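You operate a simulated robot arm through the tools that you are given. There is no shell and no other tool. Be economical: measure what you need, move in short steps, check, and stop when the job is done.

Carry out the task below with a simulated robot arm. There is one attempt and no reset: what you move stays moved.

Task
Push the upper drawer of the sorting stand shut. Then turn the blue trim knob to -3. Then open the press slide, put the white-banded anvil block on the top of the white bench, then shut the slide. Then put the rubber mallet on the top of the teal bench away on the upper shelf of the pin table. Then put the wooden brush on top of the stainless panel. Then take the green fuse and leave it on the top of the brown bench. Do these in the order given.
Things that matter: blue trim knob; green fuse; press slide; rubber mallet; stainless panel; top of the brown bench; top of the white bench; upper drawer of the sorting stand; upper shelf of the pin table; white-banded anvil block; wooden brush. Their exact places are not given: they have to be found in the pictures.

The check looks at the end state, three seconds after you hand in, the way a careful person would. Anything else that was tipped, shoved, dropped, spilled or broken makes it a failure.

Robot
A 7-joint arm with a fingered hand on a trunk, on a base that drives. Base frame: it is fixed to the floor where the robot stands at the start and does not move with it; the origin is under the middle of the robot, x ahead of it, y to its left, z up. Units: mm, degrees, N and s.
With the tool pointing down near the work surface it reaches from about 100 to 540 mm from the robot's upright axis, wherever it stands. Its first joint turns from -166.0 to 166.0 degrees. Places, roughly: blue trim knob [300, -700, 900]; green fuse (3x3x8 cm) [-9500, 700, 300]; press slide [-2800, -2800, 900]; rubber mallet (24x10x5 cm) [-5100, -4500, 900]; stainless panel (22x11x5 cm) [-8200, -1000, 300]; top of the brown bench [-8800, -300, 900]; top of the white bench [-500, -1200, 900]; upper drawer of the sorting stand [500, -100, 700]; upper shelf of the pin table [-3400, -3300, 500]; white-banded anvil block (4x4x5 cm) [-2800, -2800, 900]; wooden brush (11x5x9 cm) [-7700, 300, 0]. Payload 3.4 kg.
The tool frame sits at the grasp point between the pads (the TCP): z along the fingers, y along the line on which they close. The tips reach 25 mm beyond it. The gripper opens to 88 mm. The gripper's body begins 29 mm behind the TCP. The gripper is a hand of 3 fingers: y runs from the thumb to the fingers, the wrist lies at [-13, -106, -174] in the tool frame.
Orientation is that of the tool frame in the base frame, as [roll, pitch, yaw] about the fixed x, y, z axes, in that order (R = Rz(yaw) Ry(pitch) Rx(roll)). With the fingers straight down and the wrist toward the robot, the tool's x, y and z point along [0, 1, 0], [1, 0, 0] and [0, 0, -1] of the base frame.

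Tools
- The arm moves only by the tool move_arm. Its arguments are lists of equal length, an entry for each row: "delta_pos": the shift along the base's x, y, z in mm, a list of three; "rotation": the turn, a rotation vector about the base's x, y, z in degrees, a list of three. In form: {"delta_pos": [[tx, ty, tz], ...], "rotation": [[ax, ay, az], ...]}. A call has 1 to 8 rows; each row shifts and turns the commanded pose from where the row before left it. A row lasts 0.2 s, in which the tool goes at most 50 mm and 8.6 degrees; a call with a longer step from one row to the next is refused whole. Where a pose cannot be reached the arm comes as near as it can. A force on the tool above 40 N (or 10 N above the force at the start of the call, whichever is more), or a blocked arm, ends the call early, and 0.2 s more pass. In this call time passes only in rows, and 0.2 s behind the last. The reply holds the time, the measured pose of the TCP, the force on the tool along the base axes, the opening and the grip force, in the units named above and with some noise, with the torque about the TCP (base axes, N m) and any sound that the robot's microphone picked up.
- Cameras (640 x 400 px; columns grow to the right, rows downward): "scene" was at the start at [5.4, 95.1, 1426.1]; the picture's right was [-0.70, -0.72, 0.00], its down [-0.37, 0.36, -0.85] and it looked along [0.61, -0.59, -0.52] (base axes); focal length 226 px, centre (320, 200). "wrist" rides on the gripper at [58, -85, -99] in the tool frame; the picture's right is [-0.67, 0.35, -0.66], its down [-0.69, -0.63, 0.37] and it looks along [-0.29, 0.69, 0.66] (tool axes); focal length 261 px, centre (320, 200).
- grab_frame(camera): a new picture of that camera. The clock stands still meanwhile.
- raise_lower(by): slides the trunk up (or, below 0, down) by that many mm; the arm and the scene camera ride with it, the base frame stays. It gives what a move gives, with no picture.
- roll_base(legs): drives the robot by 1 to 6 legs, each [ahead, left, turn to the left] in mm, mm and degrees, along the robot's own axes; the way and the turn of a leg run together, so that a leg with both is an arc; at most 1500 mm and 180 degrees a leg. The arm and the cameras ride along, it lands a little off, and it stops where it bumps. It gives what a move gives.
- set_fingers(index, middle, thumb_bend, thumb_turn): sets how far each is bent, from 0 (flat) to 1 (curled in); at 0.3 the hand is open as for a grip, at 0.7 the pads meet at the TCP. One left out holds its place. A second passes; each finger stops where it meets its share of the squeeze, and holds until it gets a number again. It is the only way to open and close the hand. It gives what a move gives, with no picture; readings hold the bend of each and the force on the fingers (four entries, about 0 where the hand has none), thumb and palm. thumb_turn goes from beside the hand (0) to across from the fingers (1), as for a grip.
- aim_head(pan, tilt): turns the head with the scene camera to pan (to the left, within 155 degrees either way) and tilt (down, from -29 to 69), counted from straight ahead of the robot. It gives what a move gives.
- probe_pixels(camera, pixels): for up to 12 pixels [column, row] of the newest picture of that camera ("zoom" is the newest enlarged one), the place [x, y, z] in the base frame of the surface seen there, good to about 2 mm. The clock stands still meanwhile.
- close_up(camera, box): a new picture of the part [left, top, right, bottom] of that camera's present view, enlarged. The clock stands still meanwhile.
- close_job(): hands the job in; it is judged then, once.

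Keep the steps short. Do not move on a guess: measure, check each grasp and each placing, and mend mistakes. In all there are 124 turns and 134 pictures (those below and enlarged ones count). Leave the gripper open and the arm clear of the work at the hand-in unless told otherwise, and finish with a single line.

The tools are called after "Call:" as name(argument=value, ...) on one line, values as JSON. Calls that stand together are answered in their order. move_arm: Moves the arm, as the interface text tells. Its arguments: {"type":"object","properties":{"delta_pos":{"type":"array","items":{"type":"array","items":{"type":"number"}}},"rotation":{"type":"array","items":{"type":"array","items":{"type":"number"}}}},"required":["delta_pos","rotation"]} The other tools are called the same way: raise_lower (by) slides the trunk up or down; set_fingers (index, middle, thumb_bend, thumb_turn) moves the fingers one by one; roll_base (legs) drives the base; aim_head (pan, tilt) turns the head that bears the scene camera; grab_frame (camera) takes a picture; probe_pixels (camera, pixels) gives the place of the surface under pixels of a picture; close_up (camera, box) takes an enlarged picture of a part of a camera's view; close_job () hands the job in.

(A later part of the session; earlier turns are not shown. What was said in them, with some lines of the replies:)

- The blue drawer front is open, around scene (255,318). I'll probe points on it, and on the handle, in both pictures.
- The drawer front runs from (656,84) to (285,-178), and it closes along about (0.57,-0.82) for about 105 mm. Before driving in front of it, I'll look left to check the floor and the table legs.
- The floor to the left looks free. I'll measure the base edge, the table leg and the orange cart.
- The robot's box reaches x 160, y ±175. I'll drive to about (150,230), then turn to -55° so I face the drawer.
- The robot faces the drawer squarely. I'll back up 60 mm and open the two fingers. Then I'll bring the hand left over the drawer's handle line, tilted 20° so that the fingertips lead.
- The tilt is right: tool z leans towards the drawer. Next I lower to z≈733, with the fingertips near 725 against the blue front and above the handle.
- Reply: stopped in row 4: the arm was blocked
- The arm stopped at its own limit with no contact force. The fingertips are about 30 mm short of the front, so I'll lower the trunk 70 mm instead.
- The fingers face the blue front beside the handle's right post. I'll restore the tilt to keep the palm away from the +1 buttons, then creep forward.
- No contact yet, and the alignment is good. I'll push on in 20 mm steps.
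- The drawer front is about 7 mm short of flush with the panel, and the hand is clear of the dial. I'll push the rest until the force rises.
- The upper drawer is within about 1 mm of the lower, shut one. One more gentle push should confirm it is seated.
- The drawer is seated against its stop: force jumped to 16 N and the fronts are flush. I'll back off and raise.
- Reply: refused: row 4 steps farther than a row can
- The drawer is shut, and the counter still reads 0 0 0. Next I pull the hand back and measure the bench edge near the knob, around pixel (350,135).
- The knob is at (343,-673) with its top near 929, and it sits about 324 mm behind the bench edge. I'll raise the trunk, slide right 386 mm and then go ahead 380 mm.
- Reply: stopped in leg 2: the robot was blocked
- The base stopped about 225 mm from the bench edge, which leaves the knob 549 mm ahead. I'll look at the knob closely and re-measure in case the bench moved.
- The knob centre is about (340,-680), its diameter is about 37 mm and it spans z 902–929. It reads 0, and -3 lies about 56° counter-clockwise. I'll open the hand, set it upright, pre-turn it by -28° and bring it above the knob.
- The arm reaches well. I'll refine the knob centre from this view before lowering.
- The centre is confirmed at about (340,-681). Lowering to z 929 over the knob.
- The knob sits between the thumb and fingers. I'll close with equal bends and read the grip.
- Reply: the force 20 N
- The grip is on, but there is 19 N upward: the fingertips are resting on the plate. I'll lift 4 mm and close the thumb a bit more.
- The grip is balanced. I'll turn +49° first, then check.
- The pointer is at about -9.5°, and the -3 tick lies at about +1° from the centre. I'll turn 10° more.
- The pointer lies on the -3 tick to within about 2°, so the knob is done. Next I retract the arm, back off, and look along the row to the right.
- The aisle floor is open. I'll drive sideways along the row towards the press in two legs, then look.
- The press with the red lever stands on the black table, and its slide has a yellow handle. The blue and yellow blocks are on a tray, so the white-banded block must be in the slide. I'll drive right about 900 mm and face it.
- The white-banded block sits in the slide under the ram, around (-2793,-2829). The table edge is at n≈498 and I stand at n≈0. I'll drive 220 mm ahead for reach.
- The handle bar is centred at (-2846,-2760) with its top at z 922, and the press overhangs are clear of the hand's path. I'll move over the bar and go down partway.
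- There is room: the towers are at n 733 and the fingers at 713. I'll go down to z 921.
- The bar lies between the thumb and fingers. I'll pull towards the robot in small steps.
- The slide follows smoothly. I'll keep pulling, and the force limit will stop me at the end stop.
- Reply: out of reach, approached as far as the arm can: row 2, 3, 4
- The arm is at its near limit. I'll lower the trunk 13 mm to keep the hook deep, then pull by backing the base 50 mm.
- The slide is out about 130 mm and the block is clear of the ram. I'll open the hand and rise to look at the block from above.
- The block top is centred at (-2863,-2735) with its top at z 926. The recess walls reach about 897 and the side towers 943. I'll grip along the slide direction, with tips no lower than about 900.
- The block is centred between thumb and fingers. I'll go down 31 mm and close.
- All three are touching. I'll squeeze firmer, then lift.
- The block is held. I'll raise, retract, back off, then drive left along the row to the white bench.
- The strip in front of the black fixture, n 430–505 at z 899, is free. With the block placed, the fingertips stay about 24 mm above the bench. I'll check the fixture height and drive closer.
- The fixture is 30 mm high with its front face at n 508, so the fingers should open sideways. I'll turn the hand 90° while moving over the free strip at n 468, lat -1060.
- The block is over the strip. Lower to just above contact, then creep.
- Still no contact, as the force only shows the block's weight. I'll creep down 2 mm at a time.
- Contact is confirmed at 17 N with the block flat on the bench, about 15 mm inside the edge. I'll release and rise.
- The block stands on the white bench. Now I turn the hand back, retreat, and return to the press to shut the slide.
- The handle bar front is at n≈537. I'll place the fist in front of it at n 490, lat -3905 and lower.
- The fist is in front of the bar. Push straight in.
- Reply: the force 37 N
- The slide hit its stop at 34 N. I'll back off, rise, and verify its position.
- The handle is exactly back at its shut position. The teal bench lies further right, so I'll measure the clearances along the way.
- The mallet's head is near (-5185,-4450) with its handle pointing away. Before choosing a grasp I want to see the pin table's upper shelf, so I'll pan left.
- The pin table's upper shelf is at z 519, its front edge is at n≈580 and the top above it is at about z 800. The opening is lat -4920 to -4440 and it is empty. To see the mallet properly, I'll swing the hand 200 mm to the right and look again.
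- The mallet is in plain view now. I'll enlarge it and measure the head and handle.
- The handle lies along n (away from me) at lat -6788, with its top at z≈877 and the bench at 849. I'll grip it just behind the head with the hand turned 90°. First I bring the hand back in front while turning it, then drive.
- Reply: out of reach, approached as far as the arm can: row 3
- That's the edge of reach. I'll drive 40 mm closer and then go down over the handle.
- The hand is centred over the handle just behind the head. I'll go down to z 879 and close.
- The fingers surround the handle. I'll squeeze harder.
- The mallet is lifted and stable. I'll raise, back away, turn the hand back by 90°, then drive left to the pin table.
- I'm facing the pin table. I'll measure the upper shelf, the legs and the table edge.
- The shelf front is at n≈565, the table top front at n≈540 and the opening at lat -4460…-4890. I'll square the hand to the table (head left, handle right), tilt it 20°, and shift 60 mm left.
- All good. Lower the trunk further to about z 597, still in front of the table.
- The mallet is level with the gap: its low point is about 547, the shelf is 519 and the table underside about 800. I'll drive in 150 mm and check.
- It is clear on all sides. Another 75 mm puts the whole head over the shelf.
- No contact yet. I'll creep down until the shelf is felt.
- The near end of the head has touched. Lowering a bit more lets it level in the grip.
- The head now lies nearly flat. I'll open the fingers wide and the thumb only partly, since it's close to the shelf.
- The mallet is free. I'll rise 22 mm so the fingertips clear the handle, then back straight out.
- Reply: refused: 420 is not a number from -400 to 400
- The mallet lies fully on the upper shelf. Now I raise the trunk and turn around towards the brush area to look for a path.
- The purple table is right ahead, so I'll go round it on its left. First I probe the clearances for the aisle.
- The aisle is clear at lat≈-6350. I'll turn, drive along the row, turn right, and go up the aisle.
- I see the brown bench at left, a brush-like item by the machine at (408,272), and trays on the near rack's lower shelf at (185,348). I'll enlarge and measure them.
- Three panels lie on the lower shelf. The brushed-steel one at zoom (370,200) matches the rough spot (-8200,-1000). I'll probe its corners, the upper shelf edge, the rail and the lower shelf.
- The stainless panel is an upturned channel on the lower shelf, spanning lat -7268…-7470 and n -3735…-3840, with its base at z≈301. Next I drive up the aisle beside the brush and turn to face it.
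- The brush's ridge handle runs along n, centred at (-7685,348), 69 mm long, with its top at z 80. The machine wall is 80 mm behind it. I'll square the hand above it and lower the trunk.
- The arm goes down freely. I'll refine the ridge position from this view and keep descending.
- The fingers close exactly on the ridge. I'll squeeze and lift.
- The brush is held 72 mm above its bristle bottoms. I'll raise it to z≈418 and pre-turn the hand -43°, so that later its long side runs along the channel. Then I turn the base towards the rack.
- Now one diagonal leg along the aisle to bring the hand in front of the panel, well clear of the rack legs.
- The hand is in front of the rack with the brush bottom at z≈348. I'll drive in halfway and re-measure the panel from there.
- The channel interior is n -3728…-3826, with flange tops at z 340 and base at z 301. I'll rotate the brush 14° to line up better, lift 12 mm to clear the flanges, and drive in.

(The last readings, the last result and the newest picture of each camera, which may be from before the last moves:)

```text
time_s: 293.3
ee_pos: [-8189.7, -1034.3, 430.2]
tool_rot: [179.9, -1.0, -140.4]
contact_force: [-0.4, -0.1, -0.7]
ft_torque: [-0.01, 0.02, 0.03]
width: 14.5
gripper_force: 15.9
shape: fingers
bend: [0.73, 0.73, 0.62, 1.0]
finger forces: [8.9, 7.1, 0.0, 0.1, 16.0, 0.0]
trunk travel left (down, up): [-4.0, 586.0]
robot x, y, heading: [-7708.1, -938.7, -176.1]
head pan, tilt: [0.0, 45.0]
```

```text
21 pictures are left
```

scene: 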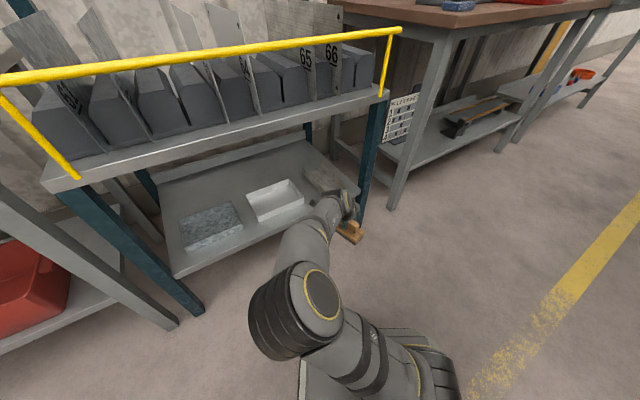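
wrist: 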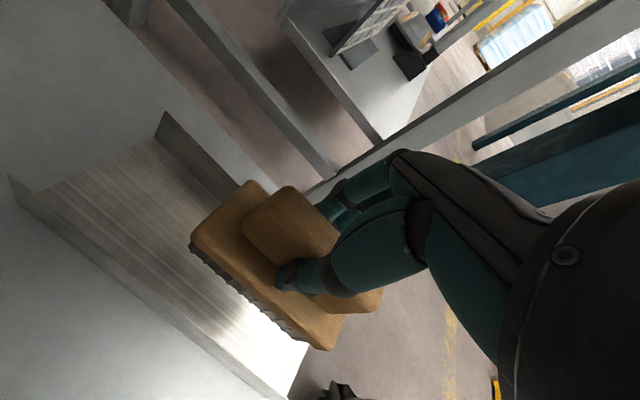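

The brush is lined up over the channel. Lower 50 mm, then creep.

Call:
move_arm(delta_pos=[[0, 0, -18], [0, 0, -16], [0, 0, -14], [0, 0, -3], [0, 0, -2], [0, 0, -2]], rotation=[[0, 0, 0], [0, 0, 0], [0, 0, 0], [0, 0, 0], [0, 0, 0], [0, 0, 0]])

Call:
grab_frame(camera="wrist")

```text
time_s: 294.7
ee_pos: [-8192.9, -1034.6, 375.3]
tool_rot: [-179.9, -0.7, -140.3]
contact_force: [-0.5, 0.4, 0.2]
ft_torque: [-0.02, 0.05, 0.0]
width: 14.3
gripper_force: 16.2
shape: fingers
bend: [0.73, 0.73, 0.62, 1.0]
finger forces: [9.0, 7.1, 0.1, 0.0, 16.2, 0.1]
trunk travel left (down, up): [-4.0, 586.0]
robot x, y, heading: [-7706.1, -936.0, -176.5]
head pan, tilt: [0.0, 45.0]
```

```text
20 pictures are left
```

wrist: 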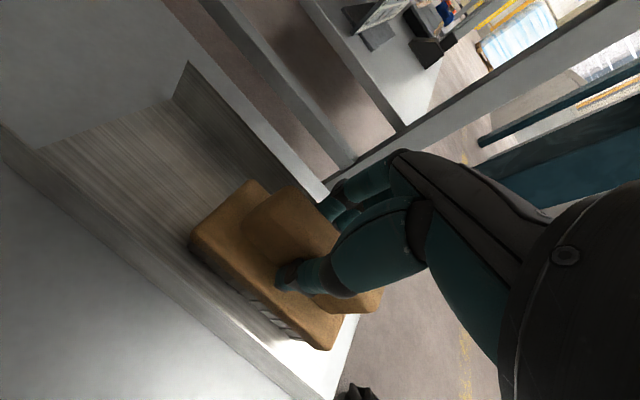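

It's nearly touching, since the weight is now carried. Two millimetres more, then open and rise.

Call:
move_arm(delta_pos=[[0, 0, -1.5], [0, 0, -1]], rotation=[[0, 0, 0], [0, 0, 0]])

Call:
set_fingers(index=0.45, middle=0.45, thumb_bend=0.5)

Call:
move_arm(delta_pos=[[0, 0, 12], [0, 0, 20], [0, 0, 28]], rotation=[[0, 0, 0], [0, 0, 0], [0, 0, 0]])

Call:
grab_frame(camera="wrist")

```text
time_s: 295.3
ee_pos: [-8192.9, -1033.5, 373.7]
tool_rot: [179.9, -0.7, -140.4]
contact_force: [-0.4, 1.3, 8.3]
ft_torque: [-0.09, -0.07, 0.0]
width: 14.4
gripper_force: 17.3
shape: fingers
bend: [0.73, 0.73, 0.62, 1.0]
finger forces: [10.0, 8.1, 0.0, 0.1, 15.8, 0.0]
trunk travel left (down, up): [-4.0, 586.0]
robot x, y, heading: [-7704.8, -939.6, -176.4]
head pan, tilt: [0.0, 45.0]
```

```text
time_s: 296.3
ee_pos: [-8192.0, -1034.5, 373.4]
tool_rot: [179.9, -0.7, -140.5]
contact_force: [0.3, 0.2, -0.4]
ft_torque: [0.02, 0.02, -0.05]
width: 46.6
gripper_force: 0.0
shape: fingers
bend: [0.45, 0.45, 0.5, 1.0]
finger forces: [0.1, 0.1, 0.0, 0.1, 0.0, 0.0]
trunk travel left (down, up): [-4.0, 586.0]
robot x, y, heading: [-7709.9, -936.5, -176.2]
head pan, tilt: [0.0, 45.0]
```

```text
time_s: 297.1
ee_pos: [-8189.1, -1030.9, 408.9]
tool_rot: [-179.9, 1.8, -140.5]
contact_force: [-0.9, 0.4, 0.5]
ft_torque: [0.01, -0.02, 0.0]
width: 46.4
gripper_force: 0.2
shape: fingers
bend: [0.45, 0.45, 0.5, 1.0]
finger forces: [0.0, 0.0, 0.1, 0.0, 0.0, 0.1]
trunk travel left (down, up): [-4.0, 586.0]
robot x, y, heading: [-7703.9, -934.8, -176.4]
head pan, tilt: [0.0, 45.0]
```

```text
19 pictures are left
```

wrist: 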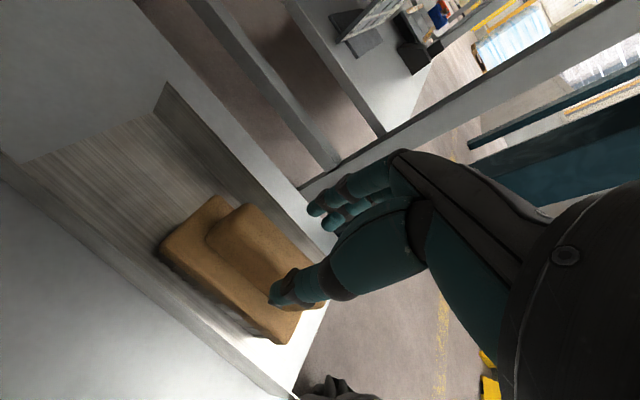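

The brush stands in the panel. The hand rose only to 409, so I'll use the trunk for another 22 mm (431 was safe on the way in), then back straight out.

Call:
raise_lower(by=22)

Call:
roll_base(legs=[[-306, -64, 0]])

Call:
grab_frame(camera="scene")

```text
time_s: 297.8
ee_pos: [-8152.0, -1015.4, 394.0]
tool_rot: [-177.6, 7.5, -142.3]
contact_force: [-1.0, -0.5, -0.3]
ft_torque: [-0.02, 0.02, -0.06]
width: 46.7
gripper_force: 0.1
shape: fingers
bend: [0.45, 0.45, 0.5, 1.0]
finger forces: [0.0, 0.0, 0.1, 0.0, 0.0, 0.0]
trunk travel left (down, up): [-26.0, 564.0]
robot x, y, heading: [-7709.4, -936.5, -176.4]
head pan, tilt: [0.0, 45.0]
```

```text
time_s: 298.6
ee_pos: [-8141.3, -1005.7, 407.7]
tool_rot: [-178.0, 7.3, -142.7]
contact_force: [0.2, -0.6, 0.0]
ft_torque: [-0.01, -0.01, 0.01]
width: 46.5
gripper_force: 0.2
shape: fingers
bend: [0.45, 0.45, 0.5, 1.0]
finger forces: [0.0, 0.1, 0.0, 0.0, 0.0, 0.0]
trunk travel left (down, up): [-26.0, 564.0]
robot x, y, heading: [-7694.9, -932.9, -176.2]
head pan, tilt: [0.0, 45.0]
stopped in leg 1: the robot was blocked; the commanded pose is now the measured one
```

```text
18 pictures are left
```

scene: 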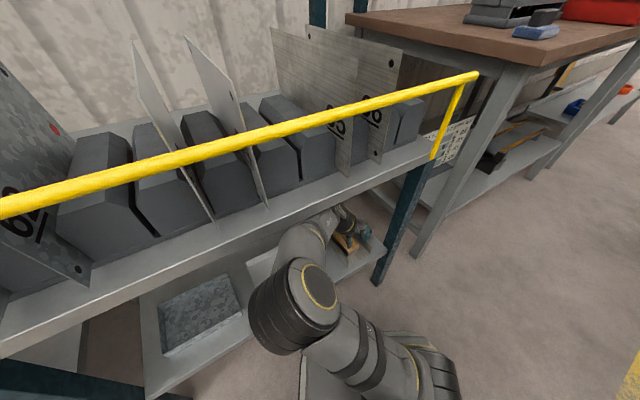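

The forearm is pressing up under the upper shelf's lip. I'll lower the trunk again to free it, then look.

Call:
raise_lower(by=-24)

Call:
grab_frame(camera="wrist")

Call:
close_up(camera="scene", box=[230, 170, 430, 330])

```text
time_s: 299.3
ee_pos: [-8145.0, -1007.4, 386.8]
tool_rot: [-178.1, 6.6, -142.7]
contact_force: [-1.0, -0.1, -0.8]
ft_torque: [0.04, 0.05, -0.02]
width: 46.3
gripper_force: 0.1
shape: fingers
bend: [0.45, 0.45, 0.5, 1.0]
finger forces: [0.1, 0.0, 0.0, 0.1, 0.1, 0.1]
trunk travel left (down, up): [-2.0, 588.0]
robot x, y, heading: [-7698.5, -933.6, -176.5]
head pan, tilt: [0.0, 45.0]
```

```text
17 pictures are left
```

wrist: 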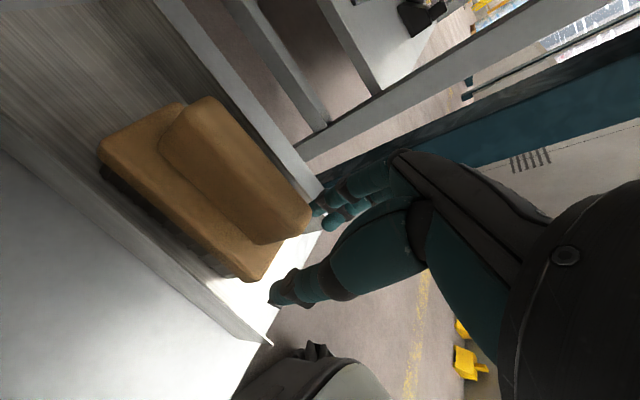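

```text
2.50 times, centred on (330, 250) of scene
```

zoom: 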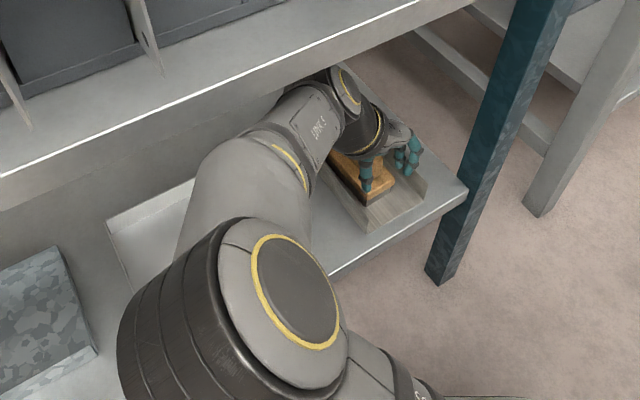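

The brush stands undisturbed in the panel and the hand is at its front end. I'll back out straight along the channel.

Call:
roll_base(legs=[[-60, -36, 0]])

Call:
grab_frame(camera="wrist")

```text
time_s: 300.3
ee_pos: [-8085.7, -967.5, 385.7]
tool_rot: [-178.1, 6.7, -142.7]
contact_force: [0.1, 0.4, 0.1]
ft_torque: [0.01, -0.02, -0.01]
width: 46.5
gripper_force: 0.0
shape: fingers
bend: [0.45, 0.45, 0.5, 1.0]
finger forces: [0.1, 0.0, 0.1, 0.0, 0.1, 0.0]
trunk travel left (down, up): [-2.0, 588.0]
robot x, y, heading: [-7637.2, -895.0, -176.0]
head pan, tilt: [0.0, 45.0]
```

```text
15 pictures are left
```

wrist: 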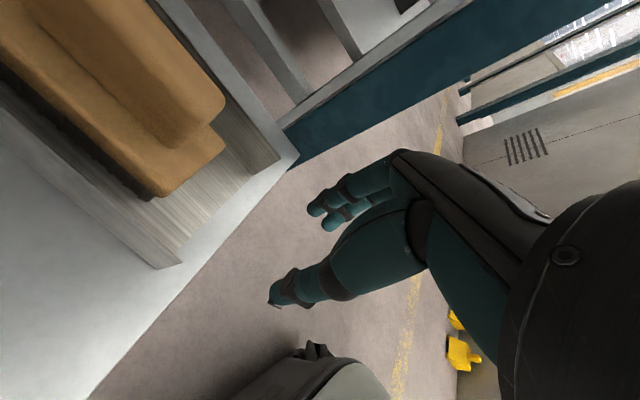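

The hand is free. I'll back into the aisle, raise, then drive along to the fuse's bench and face it.

Call:
roll_base(legs=[[-146, -87, 0]])

Call:
raise_lower(by=350)

Call:
roll_base(legs=[[603, -1019, 0], [603, -1019, 0], [0, 0, 30.6]])

Call:
aim_head(pan=0, tilt=40)

Call:
grab_frame(camera="scene")

```text
time_s: 301.8
ee_pos: [-7945.8, -870.0, 384.8]
tool_rot: [-178.1, 6.7, -142.8]
contact_force: [-0.8, -0.1, 0.1]
ft_torque: [-0.01, -0.02, -0.01]
width: 46.6
gripper_force: 0.0
shape: fingers
bend: [0.45, 0.45, 0.5, 1.0]
finger forces: [0.0, 0.1, 0.0, 0.0, 0.0, 0.0]
trunk travel left (down, up): [-2.0, 588.0]
robot x, y, heading: [-7500.1, -796.9, -176.5]
head pan, tilt: [0.0, 45.0]
```

```text
time_s: 305.2
ee_pos: [-7946.0, -870.3, 735.4]
tool_rot: [-178.1, 6.6, -142.8]
contact_force: [-0.1, -0.1, -1.3]
ft_torque: [0.03, -0.01, -0.02]
width: 46.8
gripper_force: 0.0
shape: fingers
bend: [0.45, 0.45, 0.5, 1.0]
finger forces: [0.0, 0.0, 0.1, 0.0, 0.0, 0.1]
trunk travel left (down, up): [-352.0, 238.0]
robot x, y, heading: [-7496.9, -798.1, -176.4]
head pan, tilt: [0.0, 45.0]
```

```text
time_s: 318.3
ee_pos: [-9200.6, 856.8, 734.9]
tool_rot: [-178.1, 6.7, -111.7]
contact_force: [0.3, -0.2, -0.3]
ft_torque: [-0.01, -0.03, -0.01]
width: 46.8
gripper_force: 0.0
shape: fingers
bend: [0.45, 0.45, 0.5, 1.0]
finger forces: [0.0, 0.0, 0.1, 0.0, 0.0, 0.1]
trunk travel left (down, up): [-352.0, 238.0]
robot x, y, heading: [-8855.5, 1149.1, -145.5]
head pan, tilt: [0.0, 45.0]
```

```text
time_s: 319.0
ee_pos: [-9201.0, 859.0, 736.1]
tool_rot: [-178.1, 6.7, -111.7]
contact_force: [0.4, 0.1, 0.0]
ft_torque: [-0.01, 0.01, -0.02]
width: 46.3
gripper_force: 0.0
shape: fingers
bend: [0.45, 0.45, 0.5, 1.0]
finger forces: [0.0, 0.0, 0.0, 0.1, 0.0, 0.0]
trunk travel left (down, up): [-352.0, 238.0]
robot x, y, heading: [-8856.0, 1151.1, -145.3]
head pan, tilt: [0.0, 40.0]
```

```text
14 pictures are left
```

scene: 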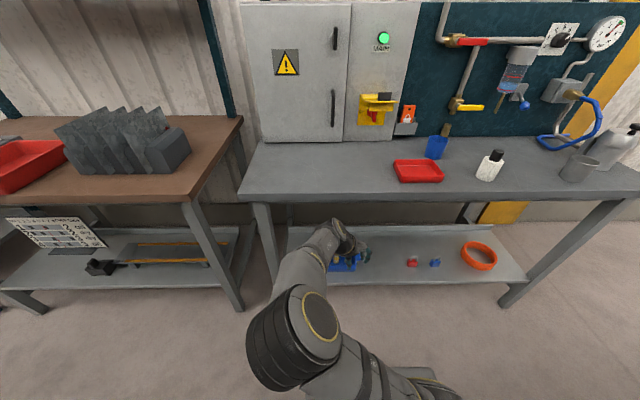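

On the lower shelf I see red and blue pieces at (412,262) and (435,263). The green one may be behind the hand. Zooming in.

Call:
close_up(camera="scene", box=[300, 215, 500, 295])

Call:
probe_pixels(camera="zoom", pixels=[[357, 150], [434, 155], [150, 175], [230, 135], [300, 150], [300, 240], [500, 235], [80, 210], [570, 150]])

```text
3.20 times, centred on (400, 255) of scene
```

zoom: 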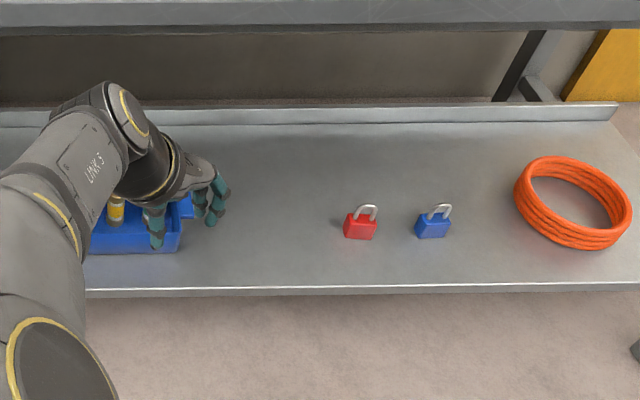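

```text
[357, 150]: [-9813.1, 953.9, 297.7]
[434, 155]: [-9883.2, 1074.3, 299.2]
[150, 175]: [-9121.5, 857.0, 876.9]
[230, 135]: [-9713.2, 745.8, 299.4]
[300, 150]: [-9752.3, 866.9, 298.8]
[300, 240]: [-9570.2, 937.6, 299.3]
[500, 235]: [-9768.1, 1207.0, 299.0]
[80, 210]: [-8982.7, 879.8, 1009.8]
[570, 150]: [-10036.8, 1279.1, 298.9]
```

Those are padlocks. The fuses stand in a blue holder behind my hand. I'll level the hand, turn it square to the bench (elbow goes right), and shift it right to uncover the holder.

Call:
move_arm(delta_pos=[[0, 0, 10], [-10, 14, 10], [-10, 14, 10], [-10, 14, 0], [-10, 14, 0], [-10, 14, 0], [-10, 14, 0], [-10, 14, 0]], rotation=[[-5.5, 4.2, 0], [0, 0, 8], [0, 0, 8], [0, 0, 8], [0, 0, 8], [0, 0, 8], [0, 0, 8], [0, 0, 8]])

Call:
aim_head(pan=8, tilt=45)

Call:
grab_frame(camera="scene")

```text
time_s: 320.8
ee_pos: [-9261.9, 947.5, 763.8]
tool_rot: [-178.9, 0.2, -60.5]
contact_force: [-0.1, -0.6, -0.2]
ft_torque: [0.04, 0.0, -0.01]
width: 46.3
gripper_force: 0.1
shape: fingers
bend: [0.45, 0.45, 0.5, 1.0]
finger forces: [0.0, 0.0, 0.0, 0.0, 0.0, 0.0]
out of reach, approached as far as the arm can: row 7, 8
trunk travel left (down, up): [-352.0, 238.0]
robot x, y, heading: [-8854.0, 1151.3, -145.5]
head pan, tilt: [0.0, 40.0]
```

```text
time_s: 321.5
ee_pos: [-9260.9, 948.0, 762.4]
tool_rot: [-178.9, 0.2, -60.5]
contact_force: [0.0, -0.3, -0.2]
ft_torque: [-0.03, 0.03, -0.01]
width: 46.6
gripper_force: 0.1
shape: fingers
bend: [0.45, 0.45, 0.5, 1.0]
finger forces: [0.1, 0.0, 0.0, 0.0, 0.1, 0.0]
trunk travel left (down, up): [-352.0, 238.0]
robot x, y, heading: [-8855.5, 1149.5, -145.3]
head pan, tilt: [8.0, 45.0]
```

```text
12 pictures are left
```

scene: 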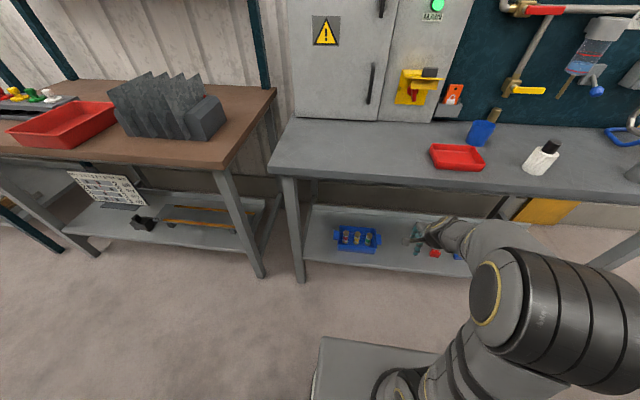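

The blue holder with three fuses is now visible at (357,238). Zoom in and measure.

Call:
close_up(camera="scene", box=[325, 215, 389, 255])

Call:
probe_pixels(camera="zoom", pixels=[[190, 205], [320, 205], [443, 205], [443, 240], [443, 180], [425, 210], [460, 210], [320, 330], [120, 300], [560, 300]])

Call:
probe_pixels(camera="scene", pixels=[[300, 282], [420, 270], [290, 180], [420, 187], [210, 180], [190, 135], [270, 265], [165, 195], [230, 165]])

```text
10.00 times, centred on (357, 235) of scene
```

zoom: 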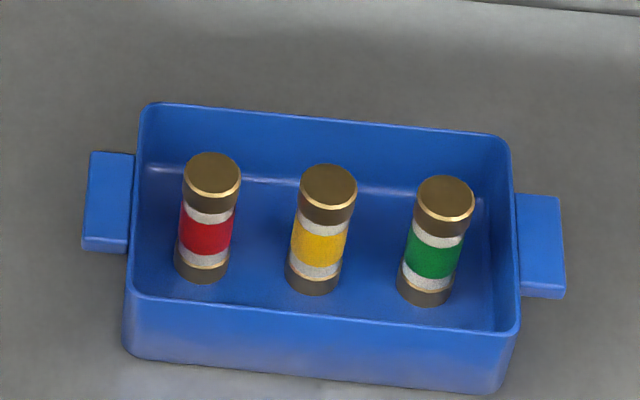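

```text
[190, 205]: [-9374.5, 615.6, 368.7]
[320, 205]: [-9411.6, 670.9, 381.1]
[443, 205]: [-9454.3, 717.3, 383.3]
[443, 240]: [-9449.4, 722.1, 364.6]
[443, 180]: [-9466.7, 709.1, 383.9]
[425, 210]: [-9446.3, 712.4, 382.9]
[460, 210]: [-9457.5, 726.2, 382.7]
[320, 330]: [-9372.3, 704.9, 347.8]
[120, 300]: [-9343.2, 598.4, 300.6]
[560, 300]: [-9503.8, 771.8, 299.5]
```

```text
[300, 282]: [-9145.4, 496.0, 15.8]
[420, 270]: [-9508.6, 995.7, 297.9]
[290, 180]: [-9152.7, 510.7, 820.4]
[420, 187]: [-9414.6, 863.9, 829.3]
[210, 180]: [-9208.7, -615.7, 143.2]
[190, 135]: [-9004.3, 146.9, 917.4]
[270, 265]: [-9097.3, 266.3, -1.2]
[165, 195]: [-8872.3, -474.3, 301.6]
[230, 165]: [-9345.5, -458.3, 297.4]
```

The green fuse's top is centred at (-9458,716), z 384. The tray walls reach z 348, and the bench top above is at about z 800. I'll square the hand, lower it in front of the bench, then drive in.

Call:
move_arm(delta_pos=[[11, -16, 0], [12, -17, 0]], rotation=[[0, 0, 2.5], [0, 0, 2.5]])

Call:
set_fingers(index=0.35, middle=0.35, thumb_bend=0.35)

Call:
raise_lower(by=-322)

Call:
roll_base(legs=[[0, 40, 0], [180, 0, 0]])

Call:
grab_frame(camera="wrist")

```text
time_s: 322.1
ee_pos: [-9238.7, 914.7, 763.5]
tool_rot: [-178.8, 0.2, -55.5]
contact_force: [-0.3, -0.3, 0.0]
ft_torque: [0.0, 0.0, 0.03]
width: 46.4
gripper_force: 0.1
shape: fingers
bend: [0.45, 0.45, 0.5, 1.0]
finger forces: [0.0, 0.0, 0.0, 0.0, 0.0, 0.0]
trunk travel left (down, up): [-352.0, 238.0]
robot x, y, heading: [-8858.1, 1146.9, -145.1]
head pan, tilt: [8.0, 45.0]
```

```text
time_s: 323.1
ee_pos: [-9238.2, 915.4, 764.0]
tool_rot: [-178.8, 0.2, -55.5]
contact_force: [-0.4, 0.5, -0.5]
ft_torque: [-0.01, -0.02, 0.01]
width: 73.4
gripper_force: 0.0
shape: fingers
bend: [0.35, 0.35, 0.35, 0.98]
finger forces: [0.0, 0.0, 0.0, 0.0, 0.0, 0.1]
trunk travel left (down, up): [-352.0, 238.0]
robot x, y, heading: [-8855.6, 1149.9, -145.3]
head pan, tilt: [8.0, 45.0]
```

```text
time_s: 326.2
ee_pos: [-9238.2, 914.5, 441.7]
tool_rot: [-178.8, 0.2, -55.5]
contact_force: [0.5, 0.0, -0.8]
ft_torque: [0.02, -0.01, 0.01]
width: 73.7
gripper_force: 0.1
shape: fingers
bend: [0.35, 0.35, 0.35, 0.98]
finger forces: [0.1, 0.0, 0.1, 0.0, 0.0, 0.1]
trunk travel left (down, up): [-30.0, 560.0]
robot x, y, heading: [-8854.7, 1148.6, -145.3]
head pan, tilt: [8.0, 45.0]
```

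```text
time_s: 328.2
ee_pos: [-9363.0, 779.7, 442.7]
tool_rot: [-178.8, 0.1, -55.4]
contact_force: [-1.2, 0.6, -0.2]
ft_torque: [0.01, -0.01, 0.01]
width: 73.6
gripper_force: 0.1
shape: fingers
bend: [0.35, 0.35, 0.35, 0.98]
finger forces: [0.0, 0.1, 0.0, 0.0, 0.1, 0.0]
trunk travel left (down, up): [-30.0, 560.0]
robot x, y, heading: [-8978.4, 1014.4, -145.4]
head pan, tilt: [8.0, 45.0]
```

```text
10 pictures are left
```

wrist: 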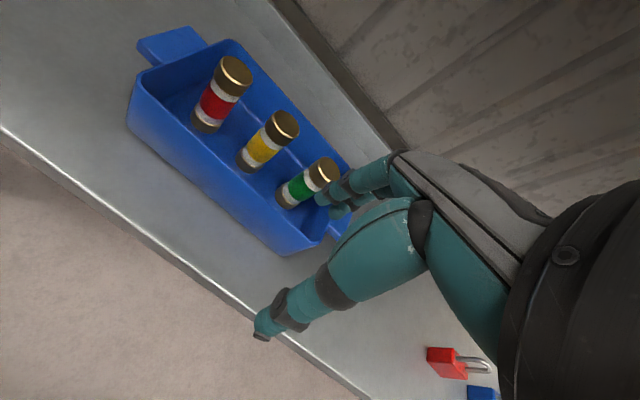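

Call:
probe_pixels(camera="wrist", pixels=[[325, 169], [315, 172], [334, 166], [325, 160], [325, 178], [296, 248], [240, 45]])

```text
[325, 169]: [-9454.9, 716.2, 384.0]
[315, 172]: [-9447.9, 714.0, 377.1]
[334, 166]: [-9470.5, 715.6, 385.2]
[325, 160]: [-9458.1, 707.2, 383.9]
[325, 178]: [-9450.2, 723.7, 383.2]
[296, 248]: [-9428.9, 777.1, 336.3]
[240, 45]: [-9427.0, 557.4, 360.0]
```

The fuse is 114 mm straight ahead of the TCP. Drive in and re-read the position.

Call:
roll_base(legs=[[114, 0, 0]])

```text
time_s: 329.4
ee_pos: [-9456.9, 715.2, 439.5]
tool_rot: [-178.9, 0.3, -55.5]
contact_force: [0.1, -0.4, 1.1]
ft_torque: [0.01, 0.01, 0.0]
width: 74.0
gripper_force: 0.1
shape: fingers
bend: [0.35, 0.35, 0.35, 0.98]
finger forces: [0.0, 0.1, 0.0, 0.0, 0.0, 0.0]
trunk travel left (down, up): [-30.0, 560.0]
robot x, y, heading: [-9074.2, 948.2, -145.2]
head pan, tilt: [8.0, 45.0]
```

Exactly over the fuse. I'll go down to z≈383 and close.

Call:
move_arm(delta_pos=[[0, 0, -20], [0, 0, -20], [0, 0, -17]], rotation=[[0, 0, 0], [0, 0, 0], [0, 0, 0]])

Call:
set_fingers(index=0.55, middle=0.55, thumb_bend=0.57)

Call:
grab_frame(camera="wrist")

```text
time_s: 330.2
ee_pos: [-9455.6, 714.8, 393.2]
tool_rot: [-178.7, -0.1, -55.3]
contact_force: [-0.3, 0.3, -0.3]
ft_torque: [0.02, 0.0, -0.02]
width: 73.9
gripper_force: 0.0
shape: fingers
bend: [0.35, 0.35, 0.35, 0.98]
finger forces: [0.0, 0.0, 0.0, 0.0, 0.0, 0.0]
out of reach, approached as far as the arm can: row 3
trunk travel left (down, up): [-30.0, 560.0]
robot x, y, heading: [-9072.3, 949.0, -145.1]
head pan, tilt: [8.0, 45.0]
```

```text
time_s: 331.2
ee_pos: [-9455.9, 715.8, 393.9]
tool_rot: [-178.6, -0.2, -55.3]
contact_force: [-0.5, -0.1, -0.5]
ft_torque: [-0.02, 0.03, 0.02]
width: 29.8
gripper_force: 0.4
shape: fingers
bend: [0.55, 0.55, 0.56, 1.0]
finger forces: [0.0, 0.1, 0.1, 0.1, 0.0, 0.0]
trunk travel left (down, up): [-30.0, 560.0]
robot x, y, heading: [-9071.3, 952.6, -145.3]
head pan, tilt: [8.0, 45.0]
```

```text
9 pictures are left
```

wrist: 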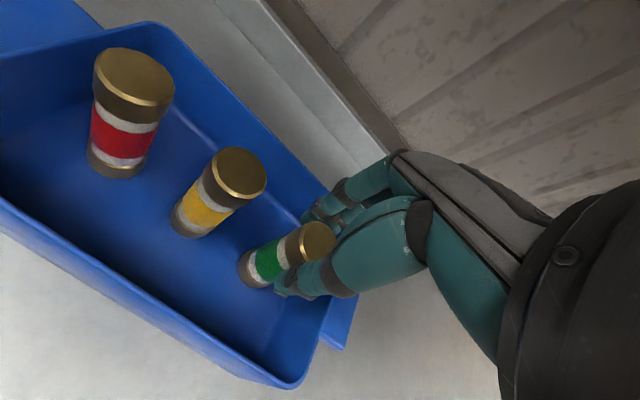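

The arm stopped 10 mm high. I'll open slightly, lower the trunk 12 mm, then grip firmly.

Call:
set_fingers(index=0.45, middle=0.45, thumb_bend=0.46)

Call:
raise_lower(by=-12)

Call:
set_fingers(index=0.65, middle=0.65, thumb_bend=0.68)

```text
time_s: 332.2
ee_pos: [-9456.2, 714.0, 393.2]
tool_rot: [-178.7, -0.1, -55.3]
contact_force: [-0.2, 0.4, -0.4]
ft_torque: [0.04, 0.02, -0.02]
width: 50.7
gripper_force: 0.0
shape: fingers
bend: [0.45, 0.45, 0.46, 1.0]
finger forces: [0.0, 0.1, 0.0, 0.0, 0.0, 0.0]
trunk travel left (down, up): [-30.0, 560.0]
robot x, y, heading: [-9072.2, 946.9, -145.0]
head pan, tilt: [8.0, 45.0]
```

```text
time_s: 332.8
ee_pos: [-9456.4, 715.1, 381.7]
tool_rot: [-178.7, -0.1, -55.3]
contact_force: [-0.3, -0.7, 0.1]
ft_torque: [0.02, 0.01, -0.04]
width: 50.7
gripper_force: 0.0
shape: fingers
bend: [0.45, 0.45, 0.46, 1.0]
finger forces: [0.0, 0.0, 0.0, 0.1, 0.0, 0.1]
trunk travel left (down, up): [-18.0, 572.0]
robot x, y, heading: [-9072.2, 949.1, -145.3]
head pan, tilt: [8.0, 45.0]
```

```text
time_s: 333.8
ee_pos: [-9455.1, 715.2, 382.7]
tool_rot: [-178.7, 0.0, -55.3]
contact_force: [-0.1, -0.5, -0.6]
ft_torque: [-0.01, 0.03, 0.01]
width: 20.5
gripper_force: 6.2
shape: fingers
bend: [0.6, 0.61, 0.6, 1.0]
finger forces: [2.7, 3.5, 0.0, 0.1, 6.1, 0.0]
trunk travel left (down, up): [-18.0, 572.0]
robot x, y, heading: [-9071.9, 951.6, -145.4]
head pan, tilt: [8.0, 45.0]
```

It's gripped. A little more squeeze, then lift 75 mm by the trunk and check.

Call:
set_fingers(index=0.75, middle=0.75, thumb_bend=0.78)

Call:
raise_lower(by=75)

Call:
grab_frame(camera="wrist")

```text
time_s: 334.8
ee_pos: [-9456.4, 714.9, 382.0]
tool_rot: [-178.8, -0.2, -55.3]
contact_force: [0.1, 0.0, -0.9]
ft_torque: [0.0, 0.01, 0.0]
width: 19.0
gripper_force: 17.6
shape: fingers
bend: [0.73, 0.63, 0.59, 1.0]
finger forces: [8.7, 9.3, 0.1, 0.0, 16.8, 0.0]
trunk travel left (down, up): [-18.0, 572.0]
robot x, y, heading: [-9071.3, 948.4, -145.1]
head pan, tilt: [8.0, 45.0]
```

```text
time_s: 335.9
ee_pos: [-9455.5, 715.2, 456.7]
tool_rot: [-178.7, 0.0, -55.3]
contact_force: [0.1, 0.6, -0.2]
ft_torque: [0.03, -0.01, 0.01]
width: 19.0
gripper_force: 17.2
shape: fingers
bend: [0.73, 0.63, 0.59, 1.0]
finger forces: [8.7, 9.3, 0.1, 0.0, 16.8, 0.0]
trunk travel left (down, up): [-93.0, 497.0]
robot x, y, heading: [-9069.4, 946.5, -145.6]
head pan, tilt: [8.0, 45.0]
```

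```text
8 pictures are left
```

wrist: 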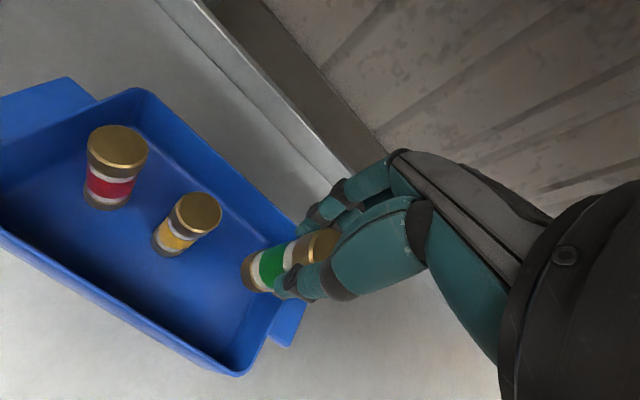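

The green fuse is held upright, with its bottom 78 mm below the TCP. I'll back out, raise, slide left to the brown bench and look.

Call:
roll_base(legs=[[-330, 0, 0]])

Call:
raise_lower(by=400)

Call:
raise_lower(by=90)

Call:
move_arm(delta_pos=[[0, 0, 40], [0, 0, 40], [0, 0, 40]], rotation=[[0, 0, 0], [0, 0, 0], [0, 0, 0]])

Call:
roll_base(legs=[[0, 676, 0]])

Call:
aim_head(pan=0, tilt=45)

Call:
grab_frame(camera="scene")

```text
time_s: 338.1
ee_pos: [-9182.2, 904.0, 457.3]
tool_rot: [-178.7, -0.2, -55.1]
contact_force: [-0.1, -0.4, -1.3]
ft_torque: [0.0, -0.02, 0.04]
width: 19.1
gripper_force: 17.2
shape: fingers
bend: [0.73, 0.63, 0.59, 1.0]
finger forces: [8.5, 9.3, 0.1, 0.0, 16.8, 0.0]
trunk travel left (down, up): [-93.0, 497.0]
robot x, y, heading: [-8799.1, 1142.0, -145.0]
head pan, tilt: [8.0, 45.0]
```

```text
time_s: 342.0
ee_pos: [-9181.4, 903.4, 857.1]
tool_rot: [-178.7, 0.0, -55.2]
contact_force: [-1.4, 0.1, -0.9]
ft_torque: [0.04, -0.01, 0.01]
width: 18.9
gripper_force: 16.9
shape: fingers
bend: [0.73, 0.63, 0.59, 1.0]
finger forces: [8.6, 9.2, 0.1, 0.0, 16.7, 0.0]
trunk travel left (down, up): [-493.0, 97.0]
robot x, y, heading: [-8799.1, 1142.1, -144.9]
head pan, tilt: [8.0, 45.0]
```

```text
time_s: 343.2
ee_pos: [-9182.7, 904.5, 946.5]
tool_rot: [-178.6, 0.0, -55.2]
contact_force: [-0.4, -1.0, -1.0]
ft_torque: [0.01, 0.02, 0.01]
width: 19.0
gripper_force: 17.5
shape: fingers
bend: [0.73, 0.63, 0.59, 1.0]
finger forces: [8.6, 9.3, 0.0, 0.0, 16.8, 0.1]
trunk travel left (down, up): [-583.0, 7.0]
robot x, y, heading: [-8801.9, 1138.0, -145.0]
head pan, tilt: [8.0, 45.0]
```

```text
time_s: 344.0
ee_pos: [-9181.5, 903.4, 1058.7]
tool_rot: [-178.7, -0.2, -55.2]
contact_force: [0.0, -0.1, -0.6]
ft_torque: [-0.01, 0.01, 0.01]
width: 18.5
gripper_force: 17.4
shape: fingers
bend: [0.73, 0.63, 0.59, 1.0]
finger forces: [8.5, 9.2, 0.1, 0.1, 16.5, 0.0]
out of reach, approached as far as the arm can: row 1
trunk travel left (down, up): [-583.0, 7.0]
robot x, y, heading: [-8804.6, 1136.8, -145.1]
head pan, tilt: [8.0, 45.0]
```

```text
time_s: 347.8
ee_pos: [-8791.6, 342.7, 1058.3]
tool_rot: [-178.7, -0.1, -55.1]
contact_force: [0.3, -0.1, -0.5]
ft_torque: [0.01, -0.03, 0.01]
width: 18.8
gripper_force: 16.7
shape: fingers
bend: [0.73, 0.63, 0.59, 1.0]
finger forces: [8.5, 9.2, 0.0, 0.1, 16.5, 0.0]
trunk travel left (down, up): [-583.0, 7.0]
robot x, y, heading: [-8410.5, 582.9, -145.0]
head pan, tilt: [8.0, 45.0]
```

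```text
time_s: 348.5
ee_pos: [-8791.0, 342.5, 1058.0]
tool_rot: [-178.8, -0.1, -55.1]
contact_force: [0.1, -0.4, -0.6]
ft_torque: [0.05, 0.0, 0.03]
width: 18.6
gripper_force: 17.0
shape: fingers
bend: [0.73, 0.63, 0.59, 1.0]
finger forces: [8.6, 9.2, 0.0, 0.0, 16.5, 0.1]
trunk travel left (down, up): [-583.0, 7.0]
robot x, y, heading: [-8409.4, 579.8, -144.9]
head pan, tilt: [0.0, 45.0]
```

```text
7 pictures are left
```

scene: 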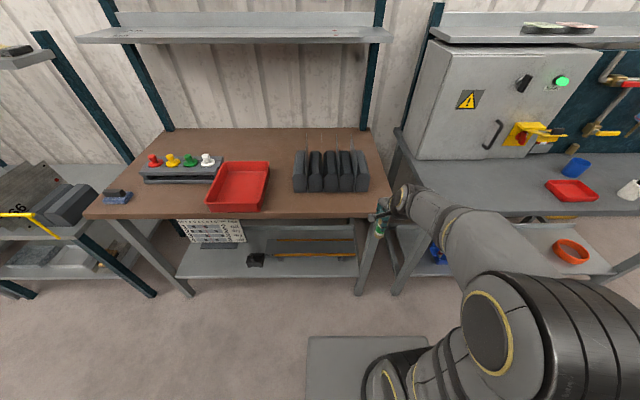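

The bare front area of the brown bench, around (315,203), looks good. Measure it.

Call:
probe_pixels(camera="scene", pixels=[[315, 202], [315, 213], [330, 193], [350, 200], [268, 205], [375, 213], [345, 190], [300, 205], [383, 200]])

```text
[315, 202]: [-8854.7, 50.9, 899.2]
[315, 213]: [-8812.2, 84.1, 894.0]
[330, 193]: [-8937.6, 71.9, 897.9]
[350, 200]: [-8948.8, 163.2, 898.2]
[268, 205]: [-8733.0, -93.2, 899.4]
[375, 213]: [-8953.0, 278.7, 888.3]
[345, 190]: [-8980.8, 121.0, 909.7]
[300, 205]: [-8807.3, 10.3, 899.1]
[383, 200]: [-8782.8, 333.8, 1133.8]
```

I'll place the fuse at n -5075, lat -7275, which is about 38 mm inside the edge and clear of the rack. Drive left, then ahead.

Call:
roll_base(legs=[[0, 173, 0], [216, 0, 0]])

Call:
move_arm(delta_pos=[[0, 0, -25], [0, 0, -25], [0, 0, -15]], rotation=[[0, 0, 0], [0, 0, 0], [0, 0, 0]])

Call:
grab_frame(camera="scene")

```text
time_s: 351.2
ee_pos: [-8872.3, 78.9, 1058.2]
tool_rot: [-178.7, -0.1, -55.1]
contact_force: [0.4, 0.2, -0.3]
ft_torque: [0.02, 0.03, -0.01]
width: 18.5
gripper_force: 17.4
shape: fingers
bend: [0.73, 0.63, 0.59, 1.0]
finger forces: [8.4, 9.1, 0.0, 0.0, 16.6, 0.0]
trunk travel left (down, up): [-583.0, 7.0]
robot x, y, heading: [-8488.2, 314.8, -145.4]
head pan, tilt: [0.0, 45.0]
```

```text
time_s: 352.0
ee_pos: [-8871.8, 77.7, 993.8]
tool_rot: [-178.6, -0.1, -55.3]
contact_force: [-0.5, -0.1, -1.3]
ft_torque: [0.0, 0.01, 0.0]
width: 18.4
gripper_force: 16.5
shape: fingers
bend: [0.73, 0.63, 0.59, 1.0]
finger forces: [8.4, 9.3, 0.0, 0.1, 16.4, 0.0]
trunk travel left (down, up): [-583.0, 7.0]
robot x, y, heading: [-8484.9, 314.7, -145.4]
head pan, tilt: [0.0, 45.0]
```

```text
6 pictures are left
5 turns are left
```

scene: 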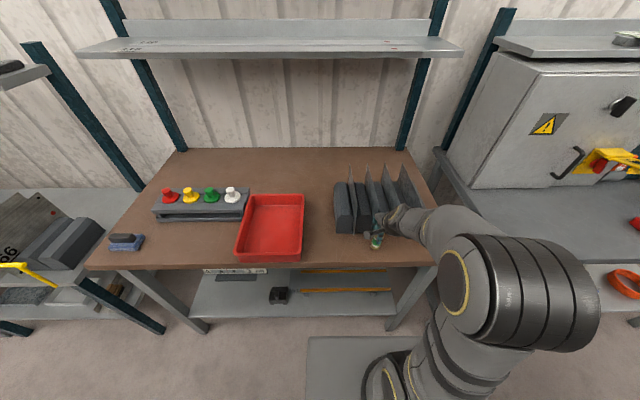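

The fuse bottom is about 17 mm above the bench. I'll lower it to contact.

Call:
move_arm(delta_pos=[[0, 0, -8], [0, 0, -4], [0, 0, -3], [0, 0, -1.5], [0, 0, -1]], rotation=[[0, 0, 0], [0, 0, 0], [0, 0, 0], [0, 0, 0], [0, 0, 0]])

Call:
close_up(camera="scene", box=[340, 200, 420, 270])

```text
time_s: 353.2
ee_pos: [-8871.9, 79.9, 976.2]
tool_rot: [-178.7, -0.1, -55.1]
contact_force: [0.0, 1.4, 0.1]
ft_torque: [0.01, 0.0, -0.01]
width: 18.3
gripper_force: 17.4
shape: fingers
bend: [0.73, 0.63, 0.59, 1.0]
finger forces: [8.3, 9.3, 0.0, 0.1, 16.4, 0.0]
trunk travel left (down, up): [-583.0, 7.0]
robot x, y, heading: [-8490.8, 312.4, -145.3]
head pan, tilt: [0.0, 45.0]
```

```text
5.71 times, centred on (380, 235) of scene
4 turns are left
```

zoom: 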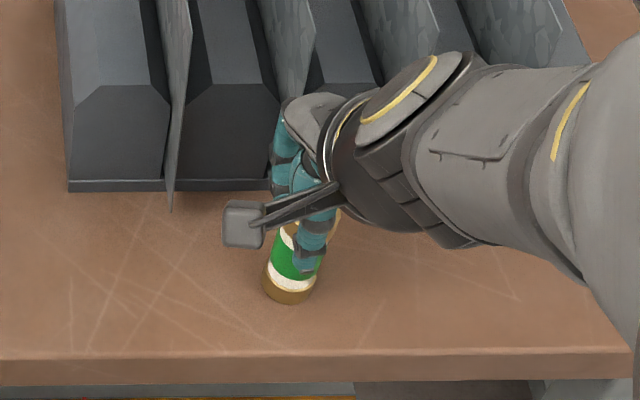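

It's all but touching. I'll lower 2 mm more, then open gently.

Call:
move_arm(delta_pos=[[0, 0, -1], [0, 0, -1]], rotation=[[0, 0, 0], [0, 0, 0]])

Call:
set_fingers(index=0.45, middle=0.45, thumb_bend=0.45)

Call:
close_up(camera="scene", box=[340, 200, 420, 270])

```text
time_s: 353.8
ee_pos: [-8870.9, 79.4, 974.8]
tool_rot: [-178.8, -0.1, -55.3]
contact_force: [0.0, -0.3, 3.3]
ft_torque: [0.0, -0.04, -0.03]
width: 18.2
gripper_force: 17.1
shape: fingers
bend: [0.73, 0.63, 0.59, 1.0]
finger forces: [8.5, 9.5, 0.0, 0.0, 16.5, 0.1]
trunk travel left (down, up): [-583.0, 7.0]
robot x, y, heading: [-8490.4, 317.5, -145.3]
head pan, tilt: [0.0, 45.0]
```

```text
time_s: 354.8
ee_pos: [-8871.1, 79.1, 974.8]
tool_rot: [-178.7, 0.0, -55.2]
contact_force: [-0.2, 0.4, 0.6]
ft_torque: [0.01, 0.02, -0.01]
width: 51.9
gripper_force: 0.2
shape: fingers
bend: [0.45, 0.45, 0.45, 0.99]
finger forces: [0.0, 0.0, 0.1, 0.0, 0.1, 0.0]
trunk travel left (down, up): [-583.0, 7.0]
robot x, y, heading: [-8491.1, 316.8, -145.0]
head pan, tilt: [0.0, 45.0]
```

```text
5.71 times, centred on (380, 235) of scene
3 turns are left
```

zoom: 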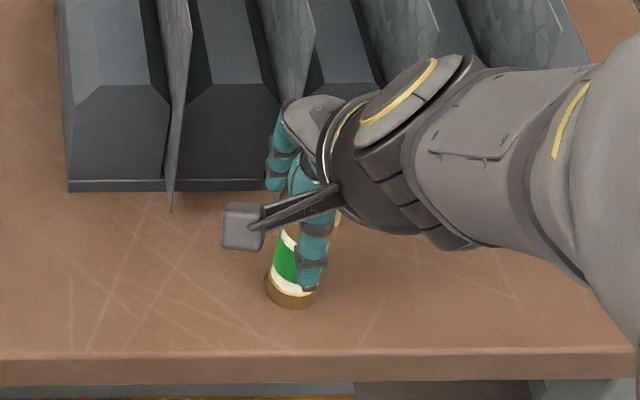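

The fuse stands on the bench, released. I'll rise straight up, open the hand, back away, and take a last look.

Call:
move_arm(delta_pos=[[0, 0, 15], [0, 0, 25], [0, 0, 35], [0, 0, 35]], rotation=[[0, 0, 0], [0, 0, 0], [0, 0, 0], [0, 0, 0]])

Call:
set_fingers(index=0.3, middle=0.3, thumb_bend=0.3)

Call:
roll_base(legs=[[-250, 0, 0]])

Call:
grab_frame(camera="scene")

```text
time_s: 355.8
ee_pos: [-8870.8, 78.0, 1083.9]
tool_rot: [-178.7, -0.2, -55.3]
contact_force: [0.2, -0.2, -0.2]
ft_torque: [0.01, 0.02, -0.01]
width: 52.0
gripper_force: 0.1
shape: fingers
bend: [0.45, 0.45, 0.45, 0.99]
finger forces: [0.0, 0.0, 0.0, 0.0, 0.0, 0.0]
trunk travel left (down, up): [-583.0, 7.0]
robot x, y, heading: [-8489.6, 315.8, -145.3]
head pan, tilt: [0.0, 45.0]
```

```text
time_s: 356.8
ee_pos: [-8871.9, 78.9, 1083.4]
tool_rot: [-178.7, 0.0, -55.2]
contact_force: [0.4, 0.7, 0.4]
ft_torque: [0.04, 0.0, -0.01]
width: 84.3
gripper_force: 0.0
shape: fingers
bend: [0.3, 0.3, 0.3, 0.98]
finger forces: [0.3, 0.0, 0.1, 0.1, 0.0, 0.0]
trunk travel left (down, up): [-583.0, 7.0]
robot x, y, heading: [-8487.8, 314.0, -145.4]
head pan, tilt: [0.0, 45.0]
```

```text
time_s: 358.6
ee_pos: [-8665.1, 222.0, 1084.0]
tool_rot: [-178.7, -0.1, -55.3]
contact_force: [0.5, -0.2, -1.0]
ft_torque: [-0.03, -0.07, 0.02]
width: 84.2
gripper_force: 0.1
shape: fingers
bend: [0.3, 0.3, 0.3, 0.98]
finger forces: [0.0, 0.0, 0.0, 0.0, 0.1, 0.0]
trunk travel left (down, up): [-583.0, 7.0]
robot x, y, heading: [-8282.5, 460.5, -145.2]
head pan, tilt: [0.0, 45.0]
```

```text
3 pictures are left
2 turns are left
```

scene: 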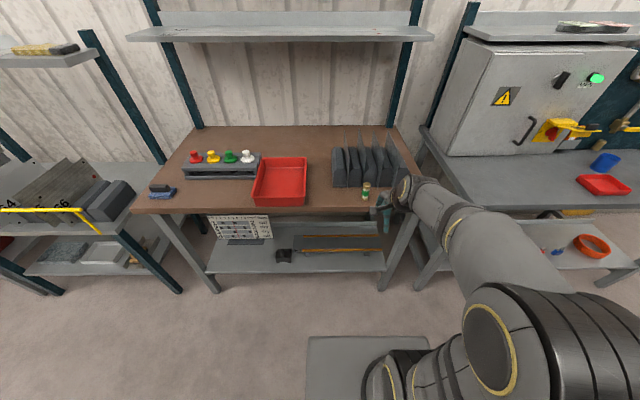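

The green fuse stands on the brown bench at (366,190), the hand is open and the arm is clear, so I'm handing in.

Call:
close_job()

```text
The job is handed in.
```

All six steps were done in the order given and the job is handed in; I saw nothing else tipped or shoved, though while putting down the brush the forearm pressed the underside of the rack's upper shelf, and I did not inspect that shelf up close afterwards.
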